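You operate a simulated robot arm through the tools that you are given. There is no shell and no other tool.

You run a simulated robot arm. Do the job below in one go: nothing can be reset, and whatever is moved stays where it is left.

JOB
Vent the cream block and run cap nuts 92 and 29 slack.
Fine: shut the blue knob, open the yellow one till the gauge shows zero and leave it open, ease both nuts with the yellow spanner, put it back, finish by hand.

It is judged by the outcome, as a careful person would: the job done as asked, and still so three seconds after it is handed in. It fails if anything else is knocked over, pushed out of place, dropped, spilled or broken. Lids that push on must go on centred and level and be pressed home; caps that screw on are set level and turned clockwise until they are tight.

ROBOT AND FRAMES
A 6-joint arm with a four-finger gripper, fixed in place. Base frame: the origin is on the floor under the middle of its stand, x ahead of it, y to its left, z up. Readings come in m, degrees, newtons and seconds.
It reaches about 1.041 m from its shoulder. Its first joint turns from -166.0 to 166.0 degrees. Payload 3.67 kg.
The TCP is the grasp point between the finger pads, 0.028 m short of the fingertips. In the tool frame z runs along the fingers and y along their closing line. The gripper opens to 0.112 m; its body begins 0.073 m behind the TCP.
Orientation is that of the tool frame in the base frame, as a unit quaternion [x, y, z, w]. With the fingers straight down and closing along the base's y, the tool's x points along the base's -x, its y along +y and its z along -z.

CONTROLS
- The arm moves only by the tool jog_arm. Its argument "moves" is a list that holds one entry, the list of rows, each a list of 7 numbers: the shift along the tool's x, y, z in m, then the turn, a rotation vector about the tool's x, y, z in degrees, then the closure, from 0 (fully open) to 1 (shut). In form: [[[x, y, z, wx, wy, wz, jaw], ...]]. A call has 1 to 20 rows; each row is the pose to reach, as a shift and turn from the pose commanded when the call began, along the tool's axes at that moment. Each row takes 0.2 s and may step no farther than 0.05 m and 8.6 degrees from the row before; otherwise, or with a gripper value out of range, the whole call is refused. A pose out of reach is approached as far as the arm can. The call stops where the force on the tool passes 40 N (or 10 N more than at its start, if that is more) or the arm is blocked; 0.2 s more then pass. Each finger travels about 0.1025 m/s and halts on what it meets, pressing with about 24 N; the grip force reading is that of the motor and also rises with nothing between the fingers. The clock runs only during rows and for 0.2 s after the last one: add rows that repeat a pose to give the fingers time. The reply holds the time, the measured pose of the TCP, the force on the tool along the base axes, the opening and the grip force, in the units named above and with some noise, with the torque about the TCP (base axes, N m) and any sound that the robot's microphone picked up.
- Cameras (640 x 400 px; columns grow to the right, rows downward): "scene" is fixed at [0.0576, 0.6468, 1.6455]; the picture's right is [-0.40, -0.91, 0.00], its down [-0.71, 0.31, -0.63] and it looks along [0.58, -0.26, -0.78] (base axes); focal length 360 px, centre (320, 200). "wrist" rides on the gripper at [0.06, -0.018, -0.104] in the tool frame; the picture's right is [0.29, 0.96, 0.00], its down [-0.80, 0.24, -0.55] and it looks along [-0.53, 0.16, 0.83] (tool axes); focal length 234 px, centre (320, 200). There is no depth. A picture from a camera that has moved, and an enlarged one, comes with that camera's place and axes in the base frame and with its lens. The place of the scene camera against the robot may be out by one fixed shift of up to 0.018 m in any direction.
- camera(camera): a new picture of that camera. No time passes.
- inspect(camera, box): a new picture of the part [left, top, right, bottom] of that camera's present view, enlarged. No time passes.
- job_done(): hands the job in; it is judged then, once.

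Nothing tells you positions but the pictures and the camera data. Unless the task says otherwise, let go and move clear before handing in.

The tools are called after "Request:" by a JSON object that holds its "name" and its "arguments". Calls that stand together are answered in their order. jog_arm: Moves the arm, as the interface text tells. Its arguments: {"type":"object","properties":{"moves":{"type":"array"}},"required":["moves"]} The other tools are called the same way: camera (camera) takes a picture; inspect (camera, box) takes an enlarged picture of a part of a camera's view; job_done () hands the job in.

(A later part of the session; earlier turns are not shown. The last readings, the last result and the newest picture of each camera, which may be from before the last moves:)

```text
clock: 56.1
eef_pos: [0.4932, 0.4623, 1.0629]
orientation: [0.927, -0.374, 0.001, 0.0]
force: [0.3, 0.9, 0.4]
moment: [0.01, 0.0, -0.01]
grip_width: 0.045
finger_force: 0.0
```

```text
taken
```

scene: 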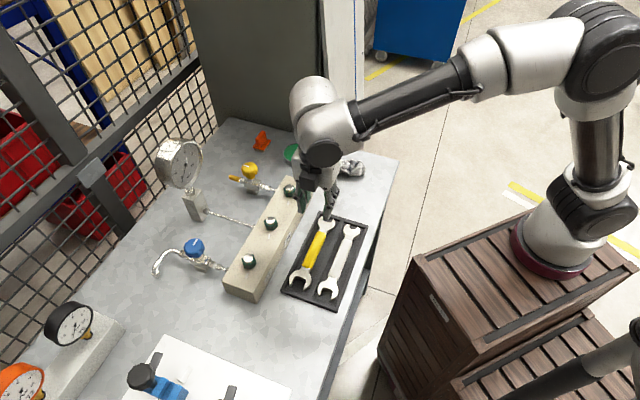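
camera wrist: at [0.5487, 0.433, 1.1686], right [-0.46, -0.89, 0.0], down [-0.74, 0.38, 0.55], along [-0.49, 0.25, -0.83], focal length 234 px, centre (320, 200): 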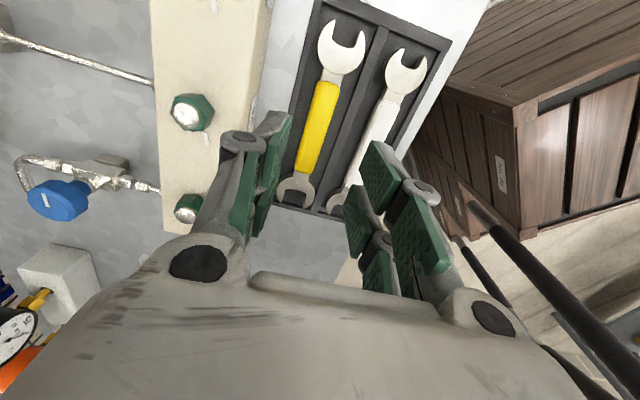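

Request:
{"name": "inspect", "arguments": {"camera": "wrist", "box": [260, 0, 400, 110]}}

Request:
{"name": "inspect", "arguments": {"camera": "wrist", "box": [250, 70, 390, 220]}}

Request:
{"name": "inspect", "arguments": {"camera": "scene", "box": [270, 160, 370, 310]}}

```text
3.64 times, centred on (330, 55) of wrist
camera zoom: at [0.5487, 0.433, 1.1686], right [-0.46, -0.89, 0.0], down [-0.74, 0.38, 0.55], along [-0.49, 0.25, -0.83], focal length 852 px, centre (284, 727)
```

zoom: 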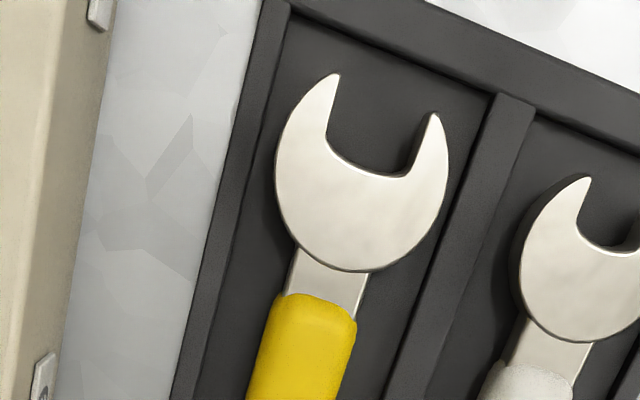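

```text
2.67 times, centred on (320, 145) of wrist
camera zoom: at [0.5487, 0.433, 1.1686], right [-0.46, -0.89, 0.0], down [-0.74, 0.38, 0.55], along [-0.49, 0.25, -0.83], focal length 624 px, centre (320, 347)
```

zoom: 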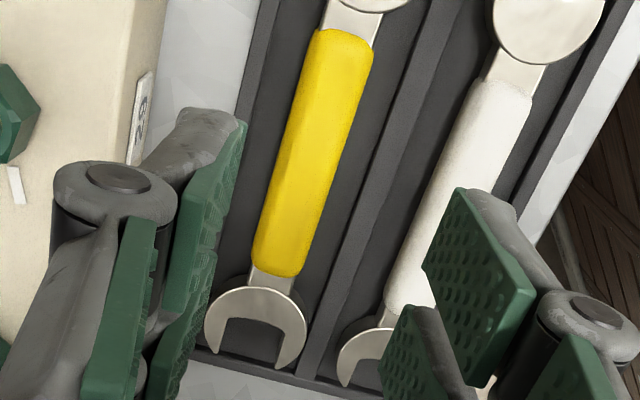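

```text
2.67 times, centred on (320, 235) of scene
camera zoom: at [0.0576, 0.6468, 1.6455], right [-0.4, -0.91, 0.0], down [-0.71, 0.31, -0.63], along [0.58, -0.26, -0.78], focal length 959 px, centre (320, 107)
```

zoom: 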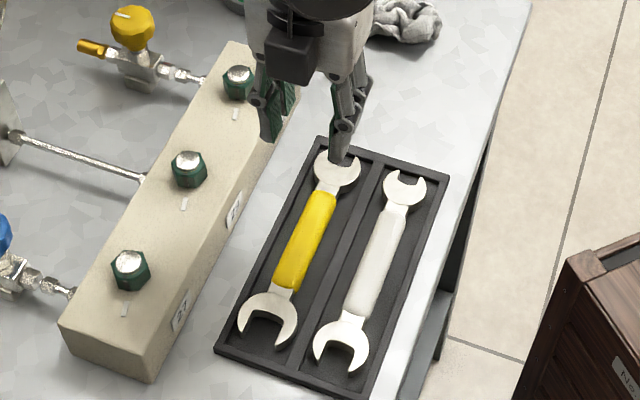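

Request:
{"name": "inspect", "arguments": {"camera": "wrist", "box": [285, 70, 365, 120]}}

Request:
{"name": "inspect", "arguments": {"camera": "scene", "box": [295, 220, 345, 265]}}

```text
8.00 times, centred on (325, 95) of wrist
camera zoom: at [0.5487, 0.433, 1.1686], right [-0.46, -0.89, 0.0], down [-0.74, 0.38, 0.55], along [-0.49, 0.25, -0.83], focal length 1873 px, centre (280, 1040)
```

zoom: 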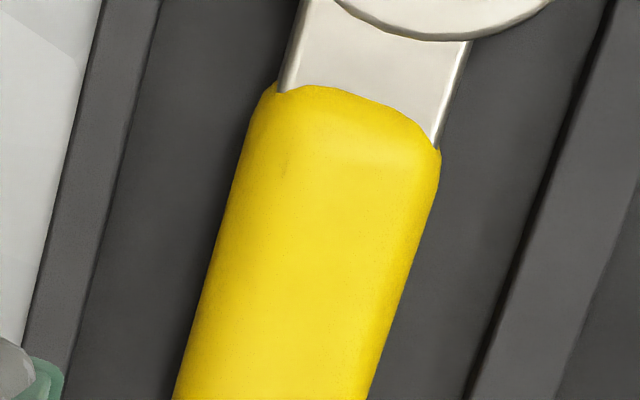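

```text
8.89 times, centred on (320, 242) of scene
camera zoom: at [0.0576, 0.6468, 1.6455], right [-0.4, -0.91, 0.0], down [-0.71, 0.31, -0.63], along [0.58, -0.26, -0.78], focal length 3197 px, centre (320, -178)
```

zoom: 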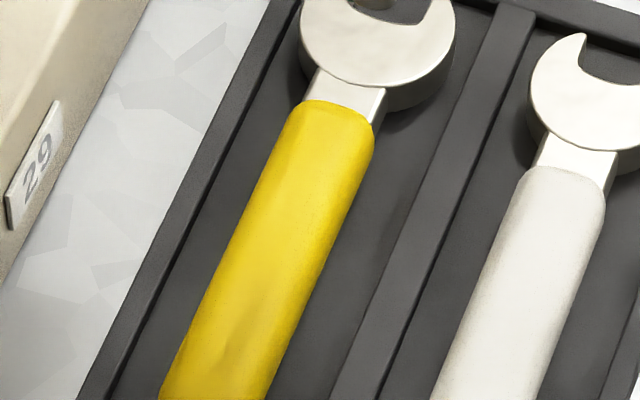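

The handle sleeve is about 25 mm wide with 13 mm of tray gap on each side, and runs 2.6 mm off my centre line. I shift by that and descend to just above the sleeve to check the fit.

Request:
{"name": "jog_arm", "arguments": {"moves": [[[0, 0.0026, 0.03, 0, 0, 0, 0.65], [0, 0.0026, 0.065, 0, 0, 0, 0.7], [0, 0.0026, 0.1, 0, 0, 0, 0.7], [0, 0.0026, 0.123, 0, 0, 0, 0.7], [0, 0.0026, 0.123, 0, 0, 0, 0.7]]]}}

Request:
{"name": "camera", "arguments": {"camera": "wrist"}}

Request:
{"name": "inspect", "arguments": {"camera": "wrist", "box": [240, 90, 400, 260]}}

Request:
{"name": "inspect", "arguments": {"camera": "scene", "box": [270, 190, 370, 310]}}

```text
clock: 57.3
eef_pos: [0.4903, 0.4597, 0.941]
orientation: [0.927, -0.375, 0.0, -0.001]
force: [-0.3, 0.3, -0.2]
moment: [0.01, 0.01, -0.02]
grip_width: 0.0335
finger_force: 0.1
```

```text
taken
camera wrist: at [0.546, 0.4299, 1.0456], right [-0.46, -0.89, 0.0], down [-0.74, 0.38, 0.55], along [-0.49, 0.25, -0.83], focal length 234 px, centre (320, 200)
```

wrist: 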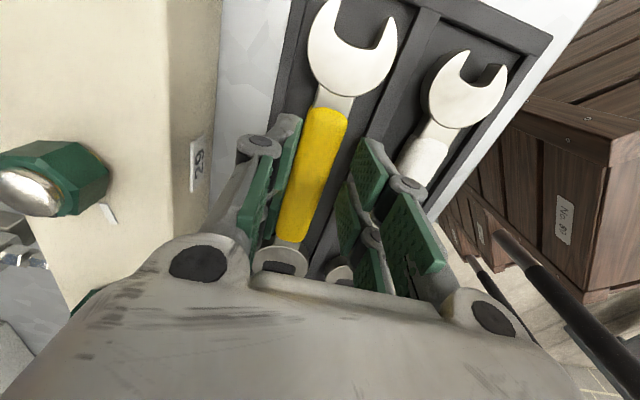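

```text
2.35 times, centred on (320, 175) of wrist
camera zoom: at [0.546, 0.4299, 1.0456], right [-0.46, -0.89, 0.0], down [-0.74, 0.38, 0.55], along [-0.49, 0.25, -0.83], focal length 551 px, centre (320, 259)
```

zoom: 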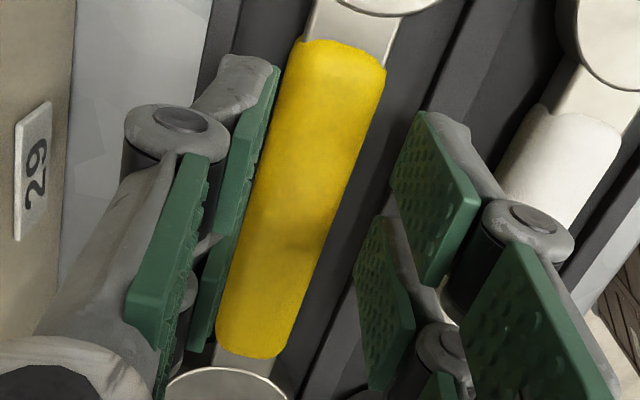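

```text
3.33 times, centred on (320, 250) of scene
camera zoom: at [0.0576, 0.6468, 1.6455], right [-0.4, -0.91, 0.0], down [-0.71, 0.31, -0.63], along [0.58, -0.26, -0.78], focal length 1199 px, centre (320, 33)
```

zoom: 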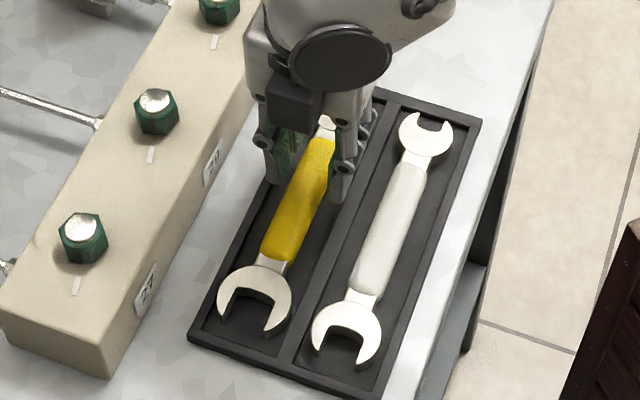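

The sleeve is centred between the fingers to within about 1 mm. I descend slowly in small steps, watching for contact force.

Request:
{"name": "jog_arm", "arguments": {"moves": [[[0, 0, 0.01, 0, 0, 0, 0.715], [0, 0, 0.02, 0, 0, 0, 0.715], [0, 0, 0.026, 0, 0, 0, 0.715], [0, 0, 0.026, 0, 0, 0, 0.715]]]}}

Request:
{"name": "inspect", "arguments": {"camera": "wrist", "box": [240, 90, 400, 260]}}

Request:
{"name": "inspect", "arguments": {"camera": "scene", "box": [280, 200, 360, 270]}}

```text
clock: 58.3
eef_pos: [0.4905, 0.46, 0.9137]
orientation: [0.927, -0.375, -0.001, 0.0]
force: [3.3, 3.7, 2.0]
moment: [0.1, 0.0, -0.07]
grip_width: 0.0316
finger_force: 0.2
```

```text
2.35 times, centred on (320, 175) of wrist
camera zoom: at [0.5464, 0.4306, 1.0197], right [-0.46, -0.89, 0.0], down [-0.74, 0.38, 0.55], along [-0.49, 0.25, -0.83], focal length 551 px, centre (320, 259)
```

zoom: 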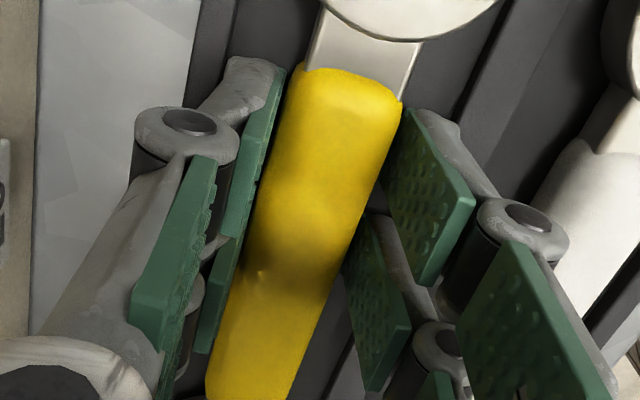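

```text
5.71 times, centred on (320, 235) of scene
camera zoom: at [0.0576, 0.6468, 1.6455], right [-0.4, -0.91, 0.0], down [-0.71, 0.31, -0.63], along [0.58, -0.26, -0.78], focal length 2055 px, centre (320, 0)
```

zoom: 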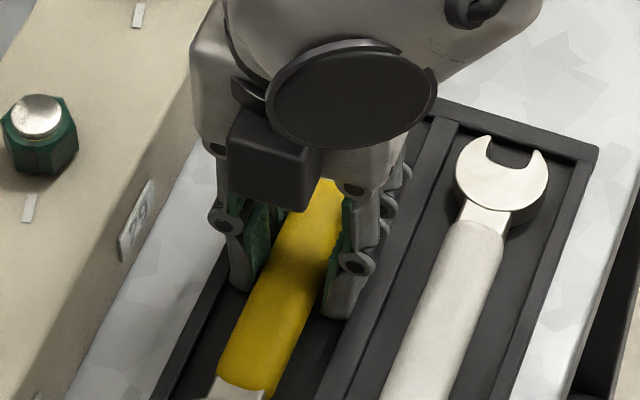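

Both fingers are down in the channel either side of the sleeve, with a light sideways touch. I ease 1 mm sideways and go a few millimetres deeper.

Request:
{"name": "jog_arm", "arguments": {"moves": [[[0, -0.001, 0, 0, 0, 0, 0.715], [0, -0.001, 0.003, 0, 0, 0, 0.715], [0, -0.001, 0.006, 0, 0, 0, 0.715], [0, -0.001, 0.006, 0, 0, 0, 0.715]]]}}

Request:
{"name": "inspect", "arguments": {"camera": "scene", "box": [280, 200, 360, 270]}}

```text
clock: 59.1
eef_pos: [0.4923, 0.4615, 0.9129]
orientation: [0.927, -0.375, 0.0, -0.002]
force: [0.0, -2.2, 12.6]
moment: [-0.34, 0.11, -0.06]
grip_width: 0.0311
finger_force: 0.0
stopped in row 4: the force on the tool passed its limit at 46 N (the readings are from after the stop); the commanded pose is now the measured one
```

```text
5.71 times, centred on (320, 235) of scene
camera zoom: at [0.0576, 0.6468, 1.6455], right [-0.4, -0.91, 0.0], down [-0.71, 0.31, -0.63], along [0.58, -0.26, -0.78], focal length 2055 px, centre (320, 0)
```

zoom: 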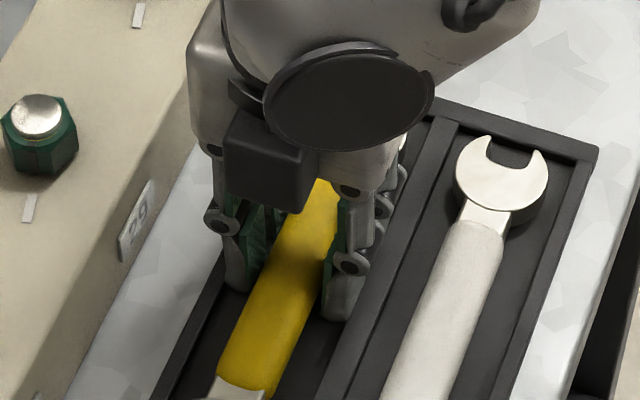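

The right finger's outer edge met the tray divider. I lift 5 mm, narrow the opening to 28 mm and look again before retrying.

Request:
{"name": "jog_arm", "arguments": {"moves": [[[0, 0, -0.005, 0, 0, 0, 0.715], [0, 0, -0.005, 0, 0, 0, 0.745], [0, 0, -0.005, 0, 0, 0, 0.745]]]}}

Request:
{"name": "inspect", "arguments": {"camera": "wrist", "box": [270, 100, 370, 170]}}

Request:
{"name": "inspect", "arguments": {"camera": "wrist", "box": [240, 90, 400, 260]}}

Request:
{"name": "inspect", "arguments": {"camera": "scene", "box": [295, 220, 345, 260]}}

```text
clock: 59.9
eef_pos: [0.4922, 0.461, 0.9163]
orientation: [0.927, -0.375, 0.0, -0.002]
force: [0.2, -0.3, 0.6]
moment: [0.0, 0.02, 0.01]
grip_width: 0.0285
finger_force: 0.1
```

```text
5.71 times, centred on (320, 135) of wrist
camera zoom: at [0.5474, 0.4318, 1.0218], right [-0.46, -0.89, 0.0], down [-0.74, 0.38, 0.55], along [-0.49, 0.26, -0.83], focal length 1338 px, centre (320, 571)
```

zoom: 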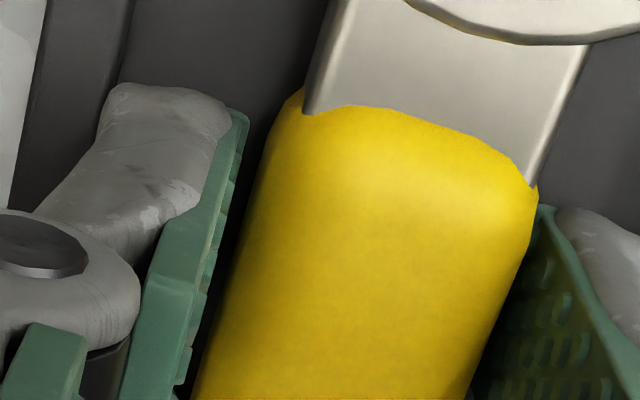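

```text
2.35 times, centred on (320, 175) of wrist
camera zoom: at [0.5474, 0.4318, 1.0218], right [-0.46, -0.89, 0.0], down [-0.74, 0.38, 0.55], along [-0.49, 0.26, -0.83], focal length 551 px, centre (320, 259)
```

zoom: 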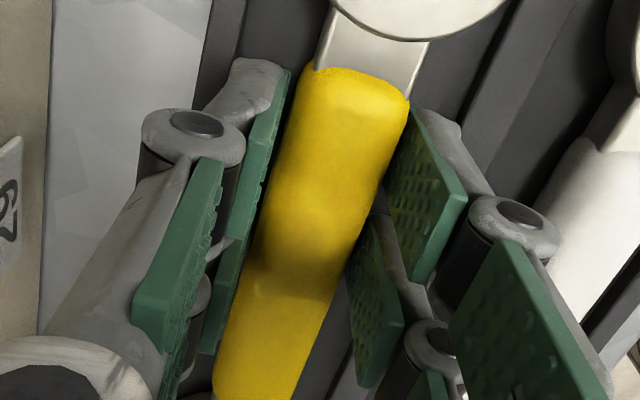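

```text
10.00 times, centred on (320, 240) of scene
camera zoom: at [0.0576, 0.6468, 1.6455], right [-0.4, -0.91, 0.0], down [-0.71, 0.31, -0.63], along [0.58, -0.26, -0.78], focal length 3596 px, centre (320, -200)
```

zoom: 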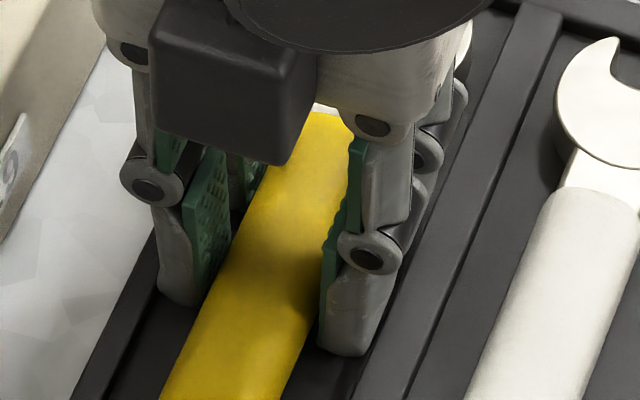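

The right pad now sits right against the sleeve edge, so it should clear the divider. I descend again from here.

Request:
{"name": "jog_arm", "arguments": {"moves": [[[0, 0, 0.003, 0, 0, 0, 0.745], [0, 0, 0.006, 0, 0, 0, 0.745], [0, 0, 0.008, 0, 0, 0, 0.745], [0, 0, 0.008, 0, 0, 0, 0.745]]]}}

Request:
{"name": "inspect", "arguments": {"camera": "scene", "box": [295, 220, 345, 260]}}

```text
clock: 60.8
eef_pos: [0.4922, 0.4624, 0.9123]
orientation: [0.928, -0.372, 0.0, -0.003]
force: [-5.3, -5.6, 13.1]
moment: [-0.39, 0.22, -0.01]
grip_width: 0.0258
finger_force: 39.4
stopped in row 4: the force on the tool passed its limit at 45 N (the readings are from after the stop); the commanded pose is now the measured one
```

```text
10.00 times, centred on (320, 240) of scene
camera zoom: at [0.0576, 0.6468, 1.6455], right [-0.4, -0.91, 0.0], down [-0.71, 0.31, -0.63], along [0.58, -0.26, -0.78], focal length 3596 px, centre (320, -200)
```

zoom: 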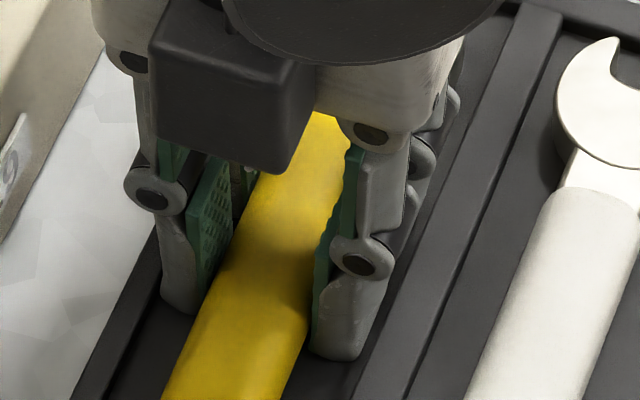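

This time the right fingertip came down on the sleeve's shoulder, so the right spot is in between. I lift 6 mm, shift 2 mm the other way with the narrower opening, and check by picture.

Request:
{"name": "jog_arm", "arguments": {"moves": [[[0, 0, -0.006, 0, 0, 0, 0.745], [0, 0.002, -0.006, 0, 0, 0, 0.745], [0, 0.002, -0.006, 0, 0, 0, 0.745], [0, 0.002, -0.006, 0, 0, 0, 0.745]]]}}

Request:
{"name": "inspect", "arguments": {"camera": "wrist", "box": [270, 100, 370, 170]}}

Request:
{"name": "inspect", "arguments": {"camera": "scene", "box": [295, 220, 345, 260]}}

```text
clock: 61.8
eef_pos: [0.4914, 0.4602, 0.9172]
orientation: [0.928, -0.374, 0.0, -0.004]
force: [-0.3, 0.0, 0.1]
moment: [0.01, 0.0, 0.01]
grip_width: 0.0289
finger_force: 0.3
```

```text
5.71 times, centred on (320, 135) of wrist
camera zoom: at [0.5469, 0.4307, 1.023], right [-0.46, -0.89, -0.01], down [-0.74, 0.38, 0.55], along [-0.49, 0.26, -0.83], focal length 1338 px, centre (320, 571)
```

zoom: 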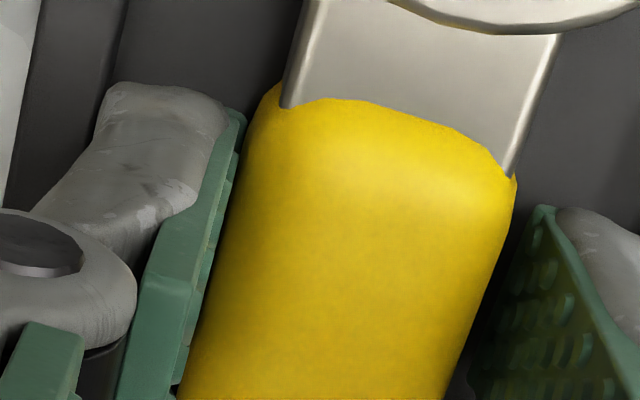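

```text
10.00 times, centred on (320, 240) of scene
camera zoom: at [0.0576, 0.6468, 1.6455], right [-0.4, -0.91, 0.0], down [-0.71, 0.31, -0.63], along [0.58, -0.26, -0.78], focal length 3596 px, centre (320, -200)
```

zoom: 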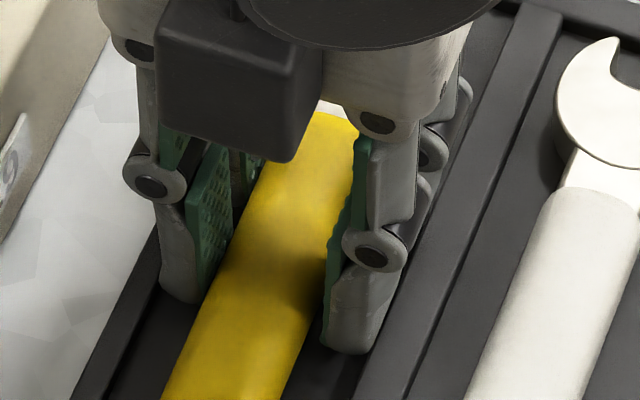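

Gaps are now about 1.3 mm left and 2.5 mm right, close to centred. I shift half a millimetre and descend again.

Request:
{"name": "jog_arm", "arguments": {"moves": [[[0, -0.0005, 0.002, 0, 0, 0, 0.745], [0, -0.0005, 0.005, 0, 0, 0, 0.745], [0, -0.0005, 0.007, 0, 0, 0, 0.745]]]}}

```text
clock: 62.6
eef_pos: [0.492, 0.4624, 0.9123]
orientation: [0.927, -0.374, 0.001, -0.005]
force: [1.1, -2.4, 24.3]
moment: [-0.61, 0.19, 0.01]
grip_width: 0.0295
finger_force: 0.5
```

Three touches at the same height in different sideways positions tell me this is the channel floor, so the fingers are already fully down. I rise 1.5 mm and close on the handle.

Request:
{"name": "jog_arm", "arguments": {"moves": [[[0, 0, -0.0025, 0, 0, 0, 0.745], [0, 0, -0.0025, 0, 0, 0, 0.85], [0, 0, -0.0025, 0, 0, 0, 1], [0, 0, -0.0025, 0, 0, 0, 1]]]}}

Request:
{"name": "camera", "arguments": {"camera": "wrist"}}

Request:
{"name": "inspect", "arguments": {"camera": "scene", "box": [280, 200, 360, 300]}}

```text
clock: 63.6
eef_pos: [0.4918, 0.4604, 0.9126]
orientation: [0.928, -0.374, 0.001, -0.004]
force: [-0.6, -0.7, 0.6]
moment: [-0.15, -0.05, -0.12]
grip_width: 0.0259
finger_force: 23.8
```

```text
taken
camera wrist: at [0.5467, 0.4313, 1.0181], right [-0.46, -0.89, -0.01], down [-0.74, 0.38, 0.55], along [-0.49, 0.26, -0.83], focal length 234 px, centre (320, 200)
```

wrist: 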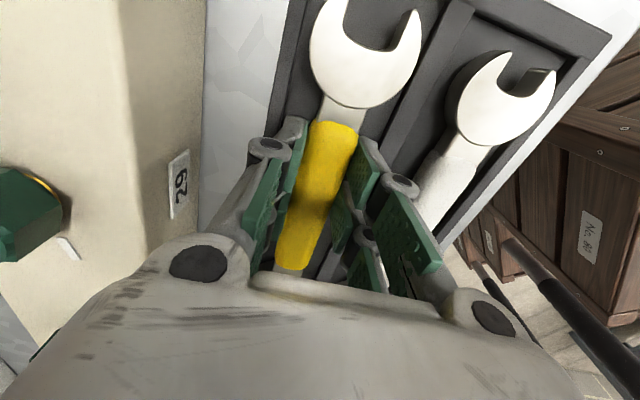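

```text
4.00 times, centred on (320, 250) of scene
camera zoom: at [0.0576, 0.6468, 1.6455], right [-0.4, -0.91, 0.0], down [-0.71, 0.31, -0.63], along [0.58, -0.26, -0.78], focal length 1438 px, centre (320, 0)
```

zoom: 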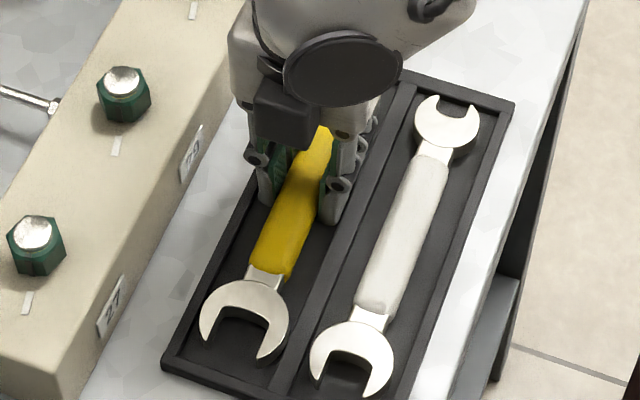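

The handle is gripped at 26 mm. I lift it 20 mm straight up and check that it stays level.

Request:
{"name": "jog_arm", "arguments": {"moves": [[[0, 0, -0.005, 0, 0, 0, 1], [0, 0, -0.012, 0, 0, 0, 1], [0, 0, -0.02, 0, 0, 0, 1], [0, 0, -0.02, 0, 0, 0, 1]]]}}

Request:
{"name": "inspect", "arguments": {"camera": "scene", "box": [280, 200, 360, 300]}}

Request:
{"name": "inspect", "arguments": {"camera": "wrist", "box": [230, 0, 430, 300]}}

```text
clock: 64.6
eef_pos: [0.4925, 0.4608, 0.9332]
orientation: [0.927, -0.374, 0.001, -0.005]
force: [-1.0, -0.1, -2.6]
moment: [-0.07, -0.04, 0.03]
grip_width: 0.0257
finger_force: 24.4
```

```text
4.00 times, centred on (320, 250) of scene
camera zoom: at [0.0576, 0.6468, 1.6455], right [-0.4, -0.91, 0.0], down [-0.71, 0.31, -0.63], along [0.58, -0.26, -0.78], focal length 1438 px, centre (320, 0)
```

zoom: 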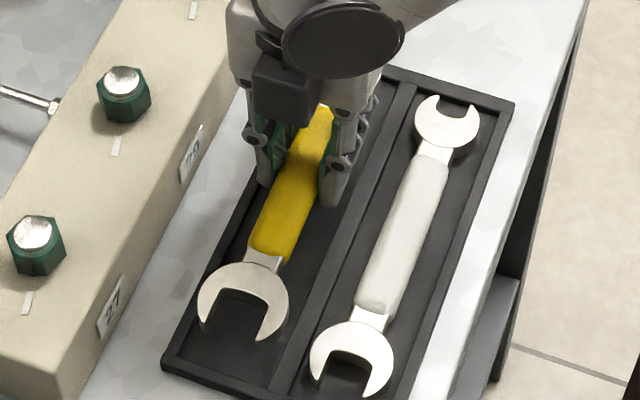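

```text
1.33 times, centred on (330, 150) of wrist
camera zoom: at [0.5473, 0.4311, 1.0389], right [-0.46, -0.89, -0.01], down [-0.74, 0.38, 0.55], along [-0.49, 0.26, -0.83], focal length 312 px, centre (307, 267)
```

zoom: 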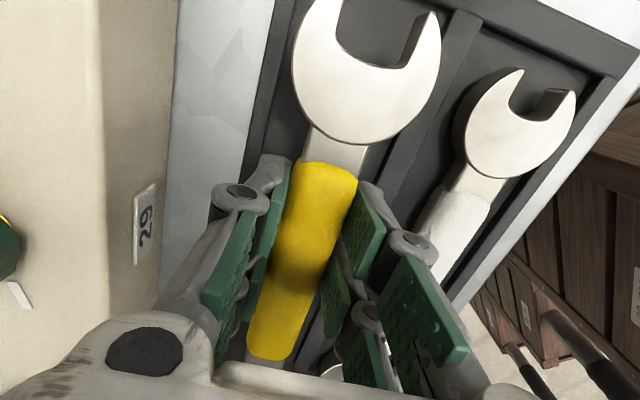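

The spanner is lifted cleanly and stays level. I raise it clear, swing it so the large jaw points at 62° in the base frame (parallel to a pair of flats), and stop short of nut 92.

Request:
{"name": "jog_arm", "arguments": {"moves": [[[0, 0, -0.04, 0, 0, 0, 1], [0, 0, -0.08, 0, 0, 0, 1], [0, 0, -0.12, 0, 0, 0, 1], [0.015, 0.0054, -0.12, -0.04, 0.03, 8.22, 1], [0.03, 0.0107, -0.12, -0.09, 0.07, 16.44, 1], [0.045, 0.0161, -0.12, -0.13, 0.1, 24.67, 1], [0.06, 0.0215, -0.12, -0.18, 0.13, 32.89, 1], [0.075, 0.0268, -0.12, -0.22, 0.17, 41.11, 1], [0.09, 0.0322, -0.12, -0.27, 0.2, 49.33, 1], [0.105, 0.0376, -0.12, -0.31, 0.23, 57.56, 1], [0.1201, 0.0429, -0.12, -0.36, 0.27, 65.78, 1], [0.1351, 0.0483, -0.12, -0.4, 0.3, 74, 1], [0.1351, 0.0483, -0.12, -0.4, 0.3, 74, 1]]]}}

Request:
{"name": "camera", "arguments": {"camera": "scene"}}

Request:
{"name": "inspect", "arguments": {"camera": "scene", "box": [230, 130, 390, 230]}}

Request:
{"name": "camera", "arguments": {"camera": "wrist"}}

```text
clock: 67.4
eef_pos: [0.5549, 0.3316, 1.0517]
orientation: [-0.515, 0.857, 0.001, -0.002]
force: [0.4, 1.1, -2.6]
moment: [-0.04, 0.02, 0.01]
grip_width: 0.0258
finger_force: 24.2
```

```text
taken
```

scene: 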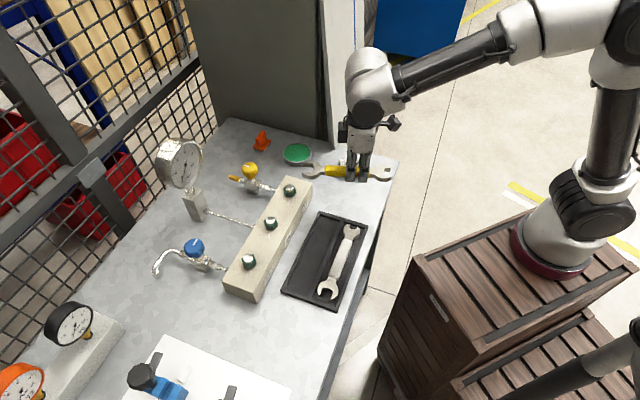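

```text
4.00 times, centred on (310, 180) of scene
camera zoom: at [0.0576, 0.6468, 1.6455], right [-0.4, -0.91, 0.0], down [-0.71, 0.31, -0.63], along [0.58, -0.26, -0.78], focal length 1438 px, centre (360, 280)
```

zoom: 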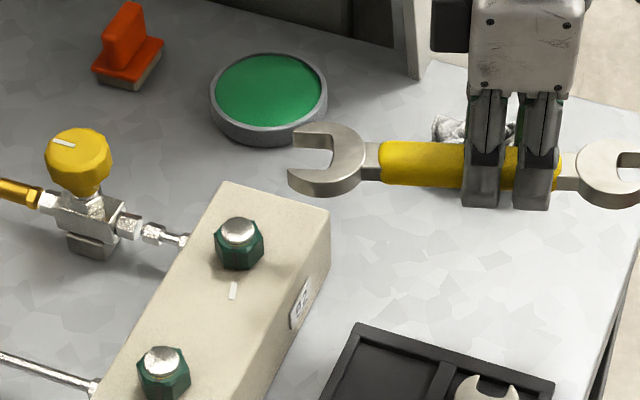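

```text
taken
camera wrist: at [0.5433, 0.2698, 1.158], right [-0.98, 0.2, 0.0], down [0.16, 0.82, 0.55], along [0.11, 0.54, -0.83], focal length 234 px, centre (320, 200)
```

wrist: 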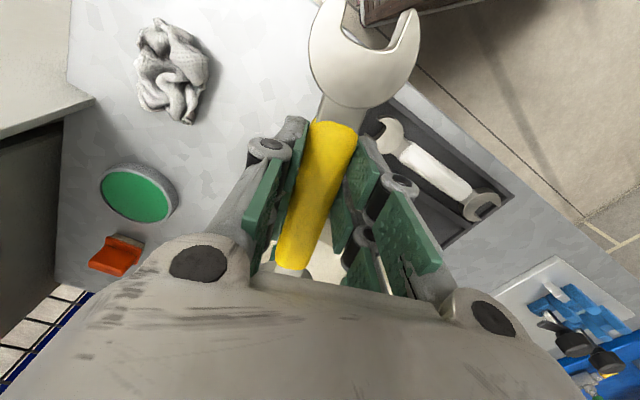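

The scene camera sees the jaw and nut 92 well. I descend to just above working height and check the relation between jaw and nut.

Request:
{"name": "jog_arm", "arguments": {"moves": [[[0, 0, 0.03, 0, 0, 0, 1], [0, 0, 0.055, 0, 0, 0, 1], [0, 0, 0.067, 0, 0, 0, 1], [0, 0, 0.067, 0, 0, 0, 1]]]}}

Request:
{"name": "inspect", "arguments": {"camera": "scene", "box": [230, 130, 390, 230]}}

Request:
{"name": "inspect", "arguments": {"camera": "scene", "box": [270, 160, 350, 210]}}

```text
clock: 68.4
eef_pos: [0.5554, 0.3312, 0.9855]
orientation: [-0.516, 0.857, 0.001, -0.001]
force: [-0.2, 0.3, -3.1]
moment: [-0.01, 0.0, 0.02]
grip_width: 0.0258
finger_force: 24.6
```

```text
4.00 times, centred on (310, 180) of scene
camera zoom: at [0.0576, 0.6468, 1.6455], right [-0.4, -0.91, 0.0], down [-0.71, 0.31, -0.63], along [0.58, -0.26, -0.78], focal length 1438 px, centre (360, 280)
```

zoom: 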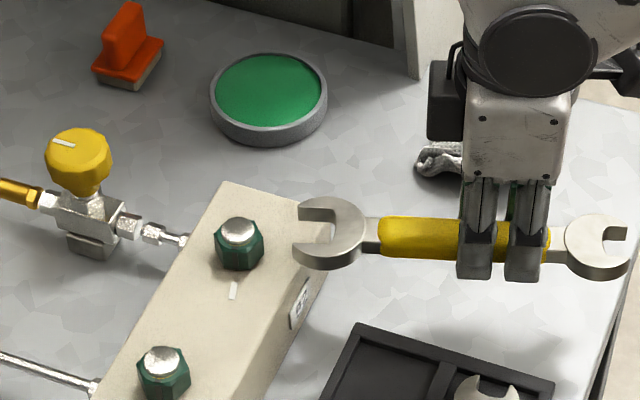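

```text
8.00 times, centred on (310, 185) of scene
camera zoom: at [0.0576, 0.6468, 1.6455], right [-0.4, -0.91, 0.0], down [-0.71, 0.31, -0.63], along [0.58, -0.26, -0.78], focal length 2877 px, centre (400, 320)
```

zoom: 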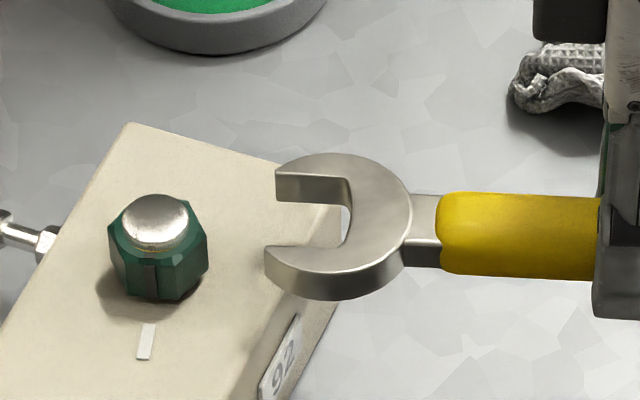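

The jaw lines up well with the nut in the picture. I lower until the spanner just touches the block top, to get the heights exactly right.

Request:
{"name": "jog_arm", "arguments": {"moves": [[[0, 0, 0.008, 0, 0, 0, 1], [0, 0, 0.014, 0, 0, 0, 1], [0, 0, 0.016, 0, 0, 0, 1], [0, 0, 0.016, 0, 0, 0, 1]]]}}

Request:
{"name": "inspect", "arguments": {"camera": "scene", "box": [270, 160, 350, 210]}}

```text
clock: 69.4
eef_pos: [0.555, 0.3314, 0.9689]
orientation: [-0.516, 0.857, 0.001, -0.002]
force: [0.1, 0.1, -2.1]
moment: [-0.03, 0.01, 0.01]
grip_width: 0.0259
finger_force: 24.0
```

```text
8.00 times, centred on (310, 185) of scene
camera zoom: at [0.0576, 0.6468, 1.6455], right [-0.4, -0.91, 0.0], down [-0.71, 0.31, -0.63], along [0.58, -0.26, -0.78], focal length 2877 px, centre (400, 320)
```

zoom: 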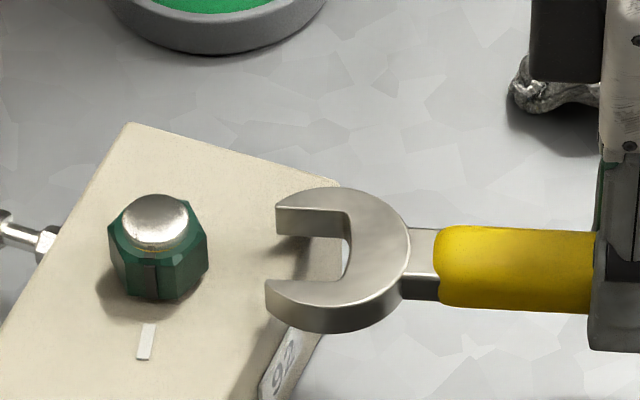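

Not touching yet; the shadow shows a few millimetres of gap. I go lower in small steps.

Request:
{"name": "jog_arm", "arguments": {"moves": [[[0, 0, 0.002, 0, 0, 0, 1], [0, 0, 0.004, 0, 0, 0, 1], [0, 0, 0.004, 0, 0, 0, 1]]]}}

Request:
{"name": "inspect", "arguments": {"camera": "scene", "box": [270, 160, 350, 210]}}

```text
clock: 70.2
eef_pos: [0.555, 0.3318, 0.9655]
orientation: [-0.516, 0.857, 0.001, -0.002]
force: [0.5, -0.4, -2.5]
moment: [-0.01, -0.01, -0.01]
grip_width: 0.0258
finger_force: 24.5
```

```text
8.00 times, centred on (310, 185) of scene
camera zoom: at [0.0576, 0.6468, 1.6455], right [-0.4, -0.91, 0.0], down [-0.71, 0.31, -0.63], along [0.58, -0.26, -0.78], focal length 2877 px, centre (400, 320)
```

zoom: 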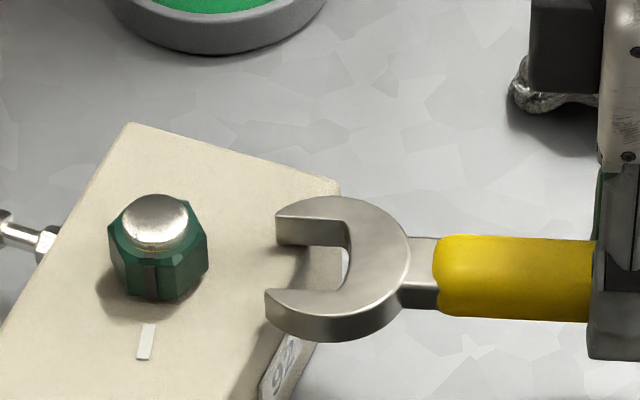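

Request:
{"name": "inspect", "arguments": {"camera": "scene", "box": [280, 180, 320, 205]}}

Request:
{"name": "inspect", "arguments": {"camera": "scene", "box": [298, 180, 338, 205]}}

```text
16.00 times, centred on (300, 192) of scene
camera zoom: at [0.0576, 0.6468, 1.6455], right [-0.4, -0.91, 0.0], down [-0.71, 0.31, -0.63], along [0.58, -0.26, -0.78], focal length 5754 px, centre (640, 320)
```

zoom: 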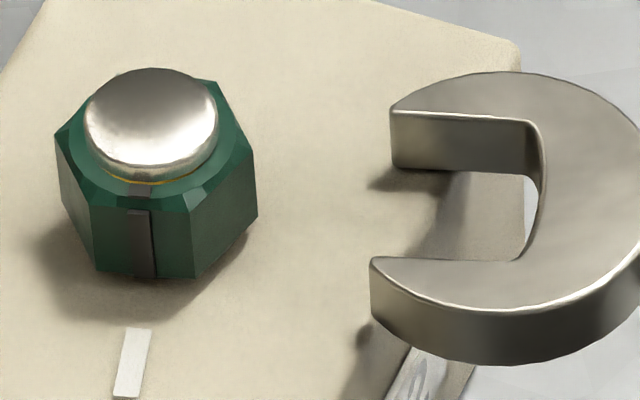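

```text
16.00 times, centred on (318, 192) of scene
camera zoom: at [0.0576, 0.6468, 1.6455], right [-0.4, -0.91, 0.0], down [-0.71, 0.31, -0.63], along [0.58, -0.26, -0.78], focal length 5754 px, centre (352, 320)
```

zoom: 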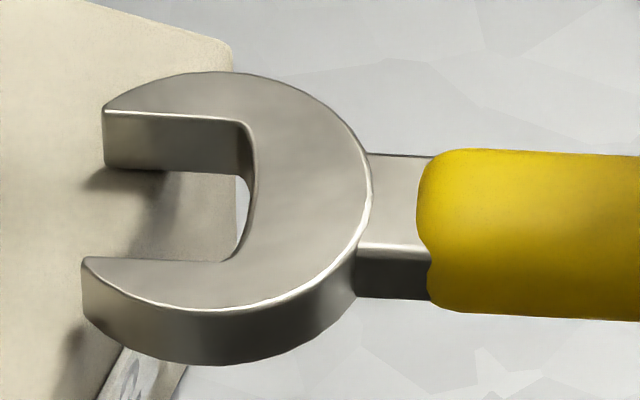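

At this zoom I can see the nut's flats lie at about 60.5°, and the jaw needs about 4 mm of sideways shift. I turn the spanner 1.5° clockwise, shift 1 mm, and feel for the block top.

Request:
{"name": "jog_arm", "arguments": {"moves": [[[0, -0.001, 0, 0, 0, 1.5, 1], [0, -0.001, 0.0015, 0, 0, 1.5, 1], [0, -0.001, 0.003, 0, 0, 1.5, 1], [0, -0.001, 0.003, 0, 0, 1.5, 1]]]}}

Request:
{"name": "inspect", "arguments": {"camera": "scene", "box": [280, 180, 320, 205]}}

```text
clock: 71.2
eef_pos: [0.5565, 0.3318, 0.9626]
orientation: [-0.504, 0.863, 0.001, 0.0]
force: [0.1, -1.8, 5.8]
moment: [0.71, -0.44, 0.0]
grip_width: 0.0258
finger_force: 24.2
```

```text
16.00 times, centred on (300, 192) of scene
camera zoom: at [0.0576, 0.6468, 1.6455], right [-0.4, -0.91, 0.0], down [-0.71, 0.31, -0.63], along [0.58, -0.26, -0.78], focal length 5754 px, centre (640, 320)
```

zoom: 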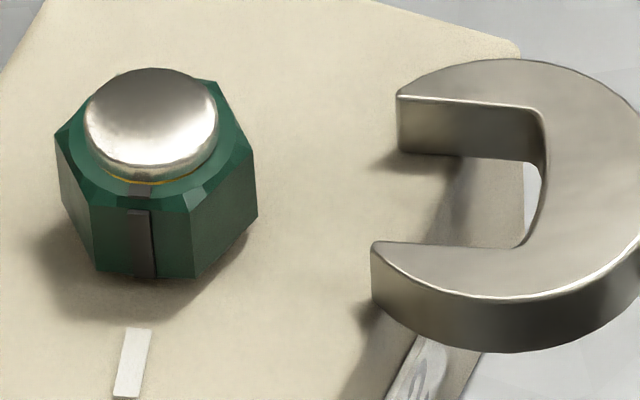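

Contact with the block top came at TCP height about 0.963. I raise 3.5 mm, nudge 0.7 mm sideways and slide the jaw 20 mm toward the nut, then check.

Request:
{"name": "jog_arm", "arguments": {"moves": [[[0, 0.0007, -0.0035, 0, 0, 0, 1], [-0.01, 0.0007, -0.0035, 0, 0, 0, 1], [-0.02, 0.0007, -0.0035, 0, 0, 0, 1], [-0.02, 0.0007, -0.0035, 0, 0, 0, 1]]]}}

Request:
{"name": "inspect", "arguments": {"camera": "scene", "box": [280, 180, 320, 205]}}

```text
clock: 72.2
eef_pos: [0.5655, 0.3499, 0.9656]
orientation: [-0.504, 0.864, 0.0, -0.001]
force: [-0.3, 0.7, -2.1]
moment: [-0.02, 0.01, 0.01]
grip_width: 0.0262
finger_force: 23.9
```

```text
16.00 times, centred on (300, 192) of scene
camera zoom: at [0.0576, 0.6468, 1.6455], right [-0.4, -0.91, 0.0], down [-0.71, 0.31, -0.63], along [0.58, -0.26, -0.78], focal length 5754 px, centre (640, 320)
```

zoom: 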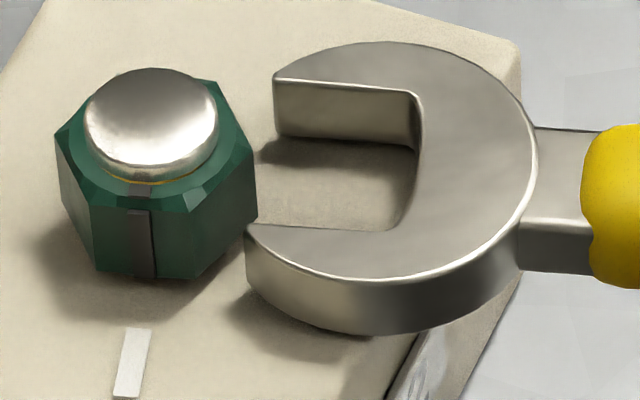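

Now the jaw centre line runs straight at the nut axis (within about 0.3 mm). I slide on another 12 mm and look again.

Request:
{"name": "jog_arm", "arguments": {"moves": [[[-0.006, 0, 0, 0, 0, 0, 1], [-0.012, 0, 0, 0, 0, 0, 1], [-0.012, 0, 0, 0, 0, 0, 1]]]}}

Request:
{"name": "inspect", "arguments": {"camera": "scene", "box": [280, 180, 320, 205]}}

```text
clock: 73.0
eef_pos: [0.5704, 0.3568, 0.9653]
orientation: [-0.505, 0.863, 0.0, -0.003]
force: [-19.7, -24.6, -6.1]
moment: [-0.94, 0.58, 1.2]
grip_width: 0.0265
finger_force: 24.3
```

```text
16.00 times, centred on (300, 192) of scene
camera zoom: at [0.0576, 0.6468, 1.6455], right [-0.4, -0.91, 0.0], down [-0.71, 0.31, -0.63], along [0.58, -0.26, -0.78], focal length 5754 px, centre (640, 320)
```

zoom: 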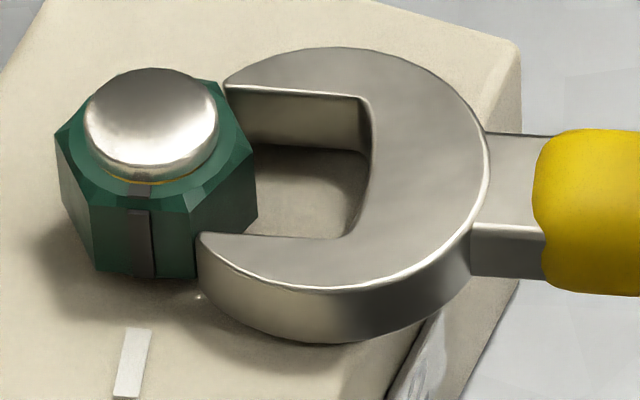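

The jaw met the nut with 32 N of resistance, so I zoom in to see which prong touches.

Request:
{"name": "inspect", "arguments": {"camera": "scene", "box": [282, 182, 302, 200]}}

Request:
{"name": "camera", "arguments": {"camera": "wrist"}}

```text
16.00 times, centred on (292, 191) of scene
camera zoom: at [0.0576, 0.6468, 1.6455], right [-0.4, -0.91, 0.0], down [-0.71, 0.31, -0.63], along [0.58, -0.26, -0.78], focal length 5754 px, centre (768, 344)
```

zoom: 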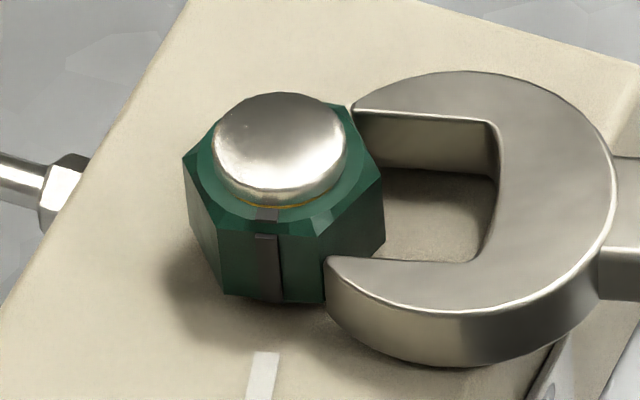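

```text
taken
camera wrist: at [0.5563, 0.2964, 1.071], right [-0.98, 0.22, 0.0], down [0.19, 0.81, 0.55], along [0.12, 0.54, -0.83], focal length 234 px, centre (320, 200)
```

wrist: 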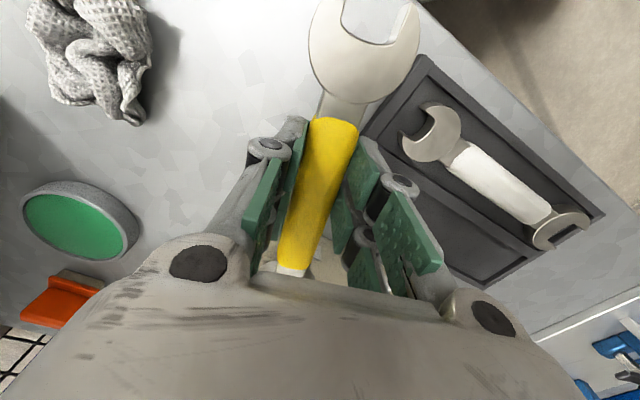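

The force pattern shows the lower prong touching: the hex must sit on a collar about 5 mm above the block, which shifted my alignment. I back off 16 mm, raise 4 mm and look at where the jaw lies now.

Request:
{"name": "jog_arm", "arguments": {"moves": [[[0.004, 0, 0, 0, 0, 0, 1], [0.01, 0, 0, 0, 0, 0, 1], [0.016, 0, -0.004, 0, 0, 0, 1], [0.016, 0, -0.004, 0, 0, 0, 1]]]}}

Request:
{"name": "inspect", "arguments": {"camera": "scene", "box": [280, 180, 320, 205]}}

Request:
{"name": "inspect", "arguments": {"camera": "wrist", "box": [240, 80, 400, 280]}}

```text
clock: 74.0
eef_pos: [0.5631, 0.3452, 0.9693]
orientation: [-0.505, 0.863, 0.001, -0.001]
force: [-0.8, 0.9, -2.2]
moment: [-0.03, 0.04, 0.01]
grip_width: 0.0257
finger_force: 24.0
```

```text
16.00 times, centred on (300, 192) of scene
camera zoom: at [0.0576, 0.6468, 1.6455], right [-0.4, -0.91, 0.0], down [-0.71, 0.31, -0.63], along [0.58, -0.26, -0.78], focal length 5754 px, centre (640, 320)
```

zoom: 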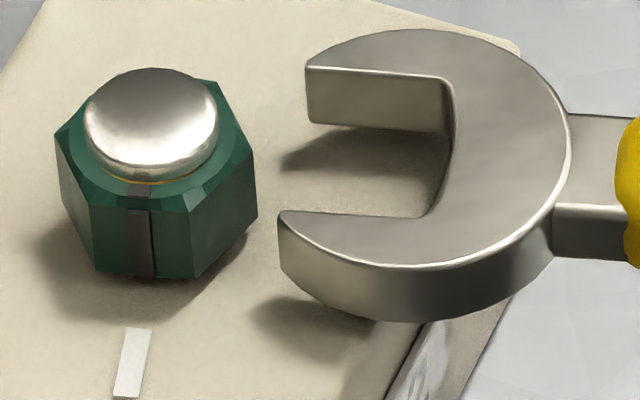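

```text
2.00 times, centred on (320, 180) of wrist
camera zoom: at [0.5505, 0.2842, 1.0754], right [-0.98, 0.22, 0.0], down [0.18, 0.81, 0.55], along [0.12, 0.54, -0.83], focal length 468 px, centre (320, 240)
```

zoom: 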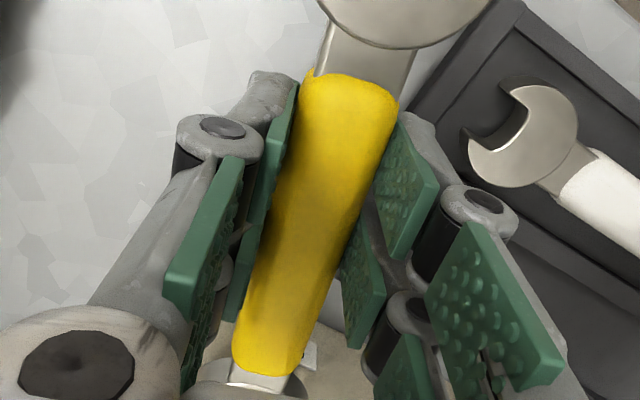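

The jaw now needs about 4 mm of shift the other way. I apply 3.8 mm and slide in again, checking the force.

Request:
{"name": "jog_arm", "arguments": {"moves": [[[0, 0.0038, 0, 0, 0, 0, 1], [-0.006, 0.0038, 0, 0, 0, 0, 1], [-0.012, 0.0038, 0, 0, 0, 0, 1], [-0.012, 0.0038, 0, 0, 0, 0, 1]]]}}

Request:
{"name": "inspect", "arguments": {"camera": "scene", "box": [280, 180, 320, 205]}}

```text
clock: 75.0
eef_pos: [0.5654, 0.3565, 0.9692]
orientation: [-0.504, 0.864, 0.001, 0.0]
force: [0.9, 0.0, -2.8]
moment: [-0.03, 0.04, -0.04]
grip_width: 0.0262
finger_force: 24.4
```

```text
16.00 times, centred on (300, 192) of scene
camera zoom: at [0.0576, 0.6468, 1.6455], right [-0.4, -0.91, 0.0], down [-0.71, 0.31, -0.63], along [0.58, -0.26, -0.78], focal length 5754 px, centre (640, 320)
```

zoom: 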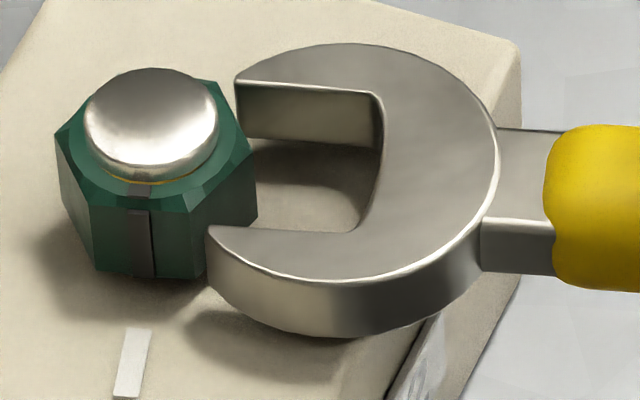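

No contact this time and the jaw is centred on the nut. I advance further.

Request:
{"name": "jog_arm", "arguments": {"moves": [[[-0.004, 0, 0, 0, 0, 0, 1], [-0.008, 0, 0, 0, 0, 0, 1], [-0.008, 0, 0, 0, 0, 0, 1]]]}}

Request:
{"name": "inspect", "arguments": {"camera": "scene", "box": [280, 180, 320, 205]}}

```text
clock: 75.8
eef_pos: [0.5697, 0.3648, 0.9694]
orientation: [-0.504, 0.864, 0.001, -0.001]
force: [0.1, 0.3, -1.9]
moment: [-0.01, -0.02, 0.03]
grip_width: 0.0259
finger_force: 24.3
```

```text
16.00 times, centred on (300, 192) of scene
camera zoom: at [0.0576, 0.6468, 1.6455], right [-0.4, -0.91, 0.0], down [-0.71, 0.31, -0.63], along [0.58, -0.26, -0.78], focal length 5754 px, centre (640, 320)
```

zoom: 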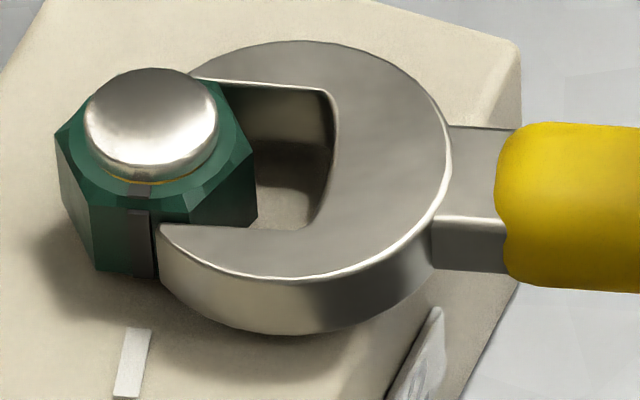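

The prongs are straddling the nut with no force. I push the last 8 mm until the jaw is well seated.

Request:
{"name": "jog_arm", "arguments": {"moves": [[[-0.004, 0, 0, 0, 0, 0, 1], [-0.008, 0, 0, 0, 0, 0, 1], [-0.008, 0, 0, 0, 0, 0, 1]]]}}

Request:
{"name": "inspect", "arguments": {"camera": "scene", "box": [280, 180, 320, 205]}}

```text
clock: 76.6
eef_pos: [0.5733, 0.3714, 0.9702]
orientation: [-0.504, 0.863, 0.001, -0.002]
force: [0.0, 0.0, -2.8]
moment: [-0.03, 0.05, 0.01]
grip_width: 0.0261
finger_force: 23.3
```

```text
16.00 times, centred on (300, 192) of scene
camera zoom: at [0.0576, 0.6468, 1.6455], right [-0.4, -0.91, 0.0], down [-0.71, 0.31, -0.63], along [0.58, -0.26, -0.78], focal length 5754 px, centre (640, 320)
```

zoom: 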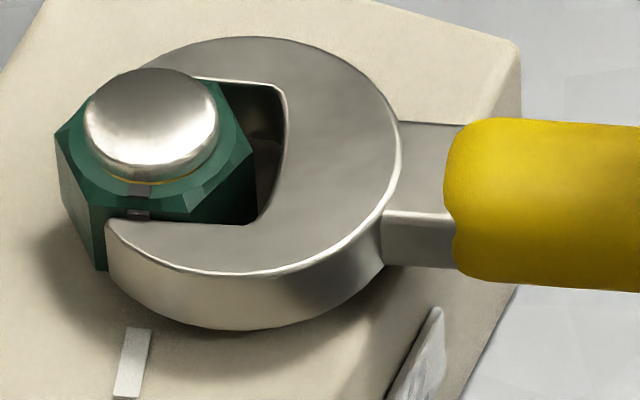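

The jaw is seated over nut 92's flats. I now swing the handle counter-clockwise about the nut axis, in small steps, watching the force.

Request:
{"name": "jog_arm", "arguments": {"moves": [[[-0.0003, -0.0085, 0, 0, 0, -4, 1], [-0.0012, -0.0169, 0, 0, 0, -8, 1], [-0.0027, -0.0253, 0, 0, 0, -12, 1], [-0.0027, -0.0253, 0, 0, 0, -12, 1]]]}}

Request:
{"name": "inspect", "arguments": {"camera": "scene", "box": [280, 180, 320, 205]}}

```text
clock: 77.6
eef_pos: [0.5968, 0.3616, 0.9704]
orientation: [-0.592, 0.806, 0.002, -0.001]
force: [-5.0, 2.0, -3.0]
moment: [-0.01, 0.12, 0.07]
grip_width: 0.0256
finger_force: 23.7
```

```text
16.00 times, centred on (300, 192) of scene
camera zoom: at [0.0576, 0.6468, 1.6455], right [-0.4, -0.91, 0.0], down [-0.71, 0.31, -0.63], along [0.58, -0.26, -0.78], focal length 5754 px, centre (640, 320)
```

zoom: 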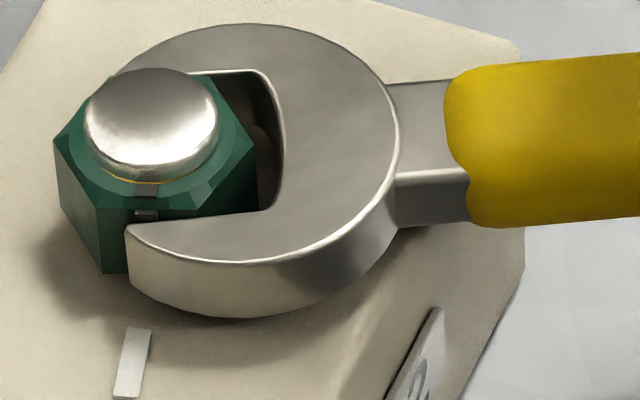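

The jaw has taken up its play and the nut resists lightly. I keep turning.

Request:
{"name": "jog_arm", "arguments": {"moves": [[[-0.0001, -0.0042, 0, 0, 0, -2, 1], [-0.0003, -0.0085, 0, 0, 0, -4, 1], [-0.0007, -0.0127, 0, 0, 0, -6, 1], [-0.0012, -0.0169, 0, 0, 0, -8, 1]]]}}

Request:
{"name": "inspect", "arguments": {"camera": "scene", "box": [280, 180, 320, 205]}}

```text
clock: 78.6
eef_pos: [0.6126, 0.3571, 0.9701]
orientation: [-0.647, 0.763, 0.001, -0.001]
force: [-9.7, -2.7, 0.6]
moment: [0.18, 0.19, 0.35]
grip_width: 0.0257
finger_force: 23.6
```

```text
16.00 times, centred on (300, 192) of scene
camera zoom: at [0.0576, 0.6468, 1.6455], right [-0.4, -0.91, 0.0], down [-0.71, 0.31, -0.63], along [0.58, -0.26, -0.78], focal length 5754 px, centre (640, 320)
```

zoom: 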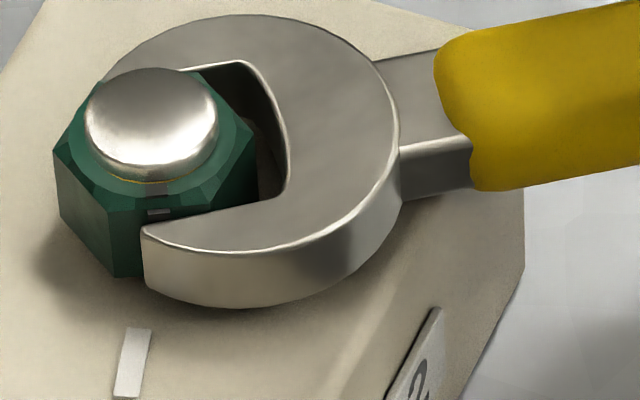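

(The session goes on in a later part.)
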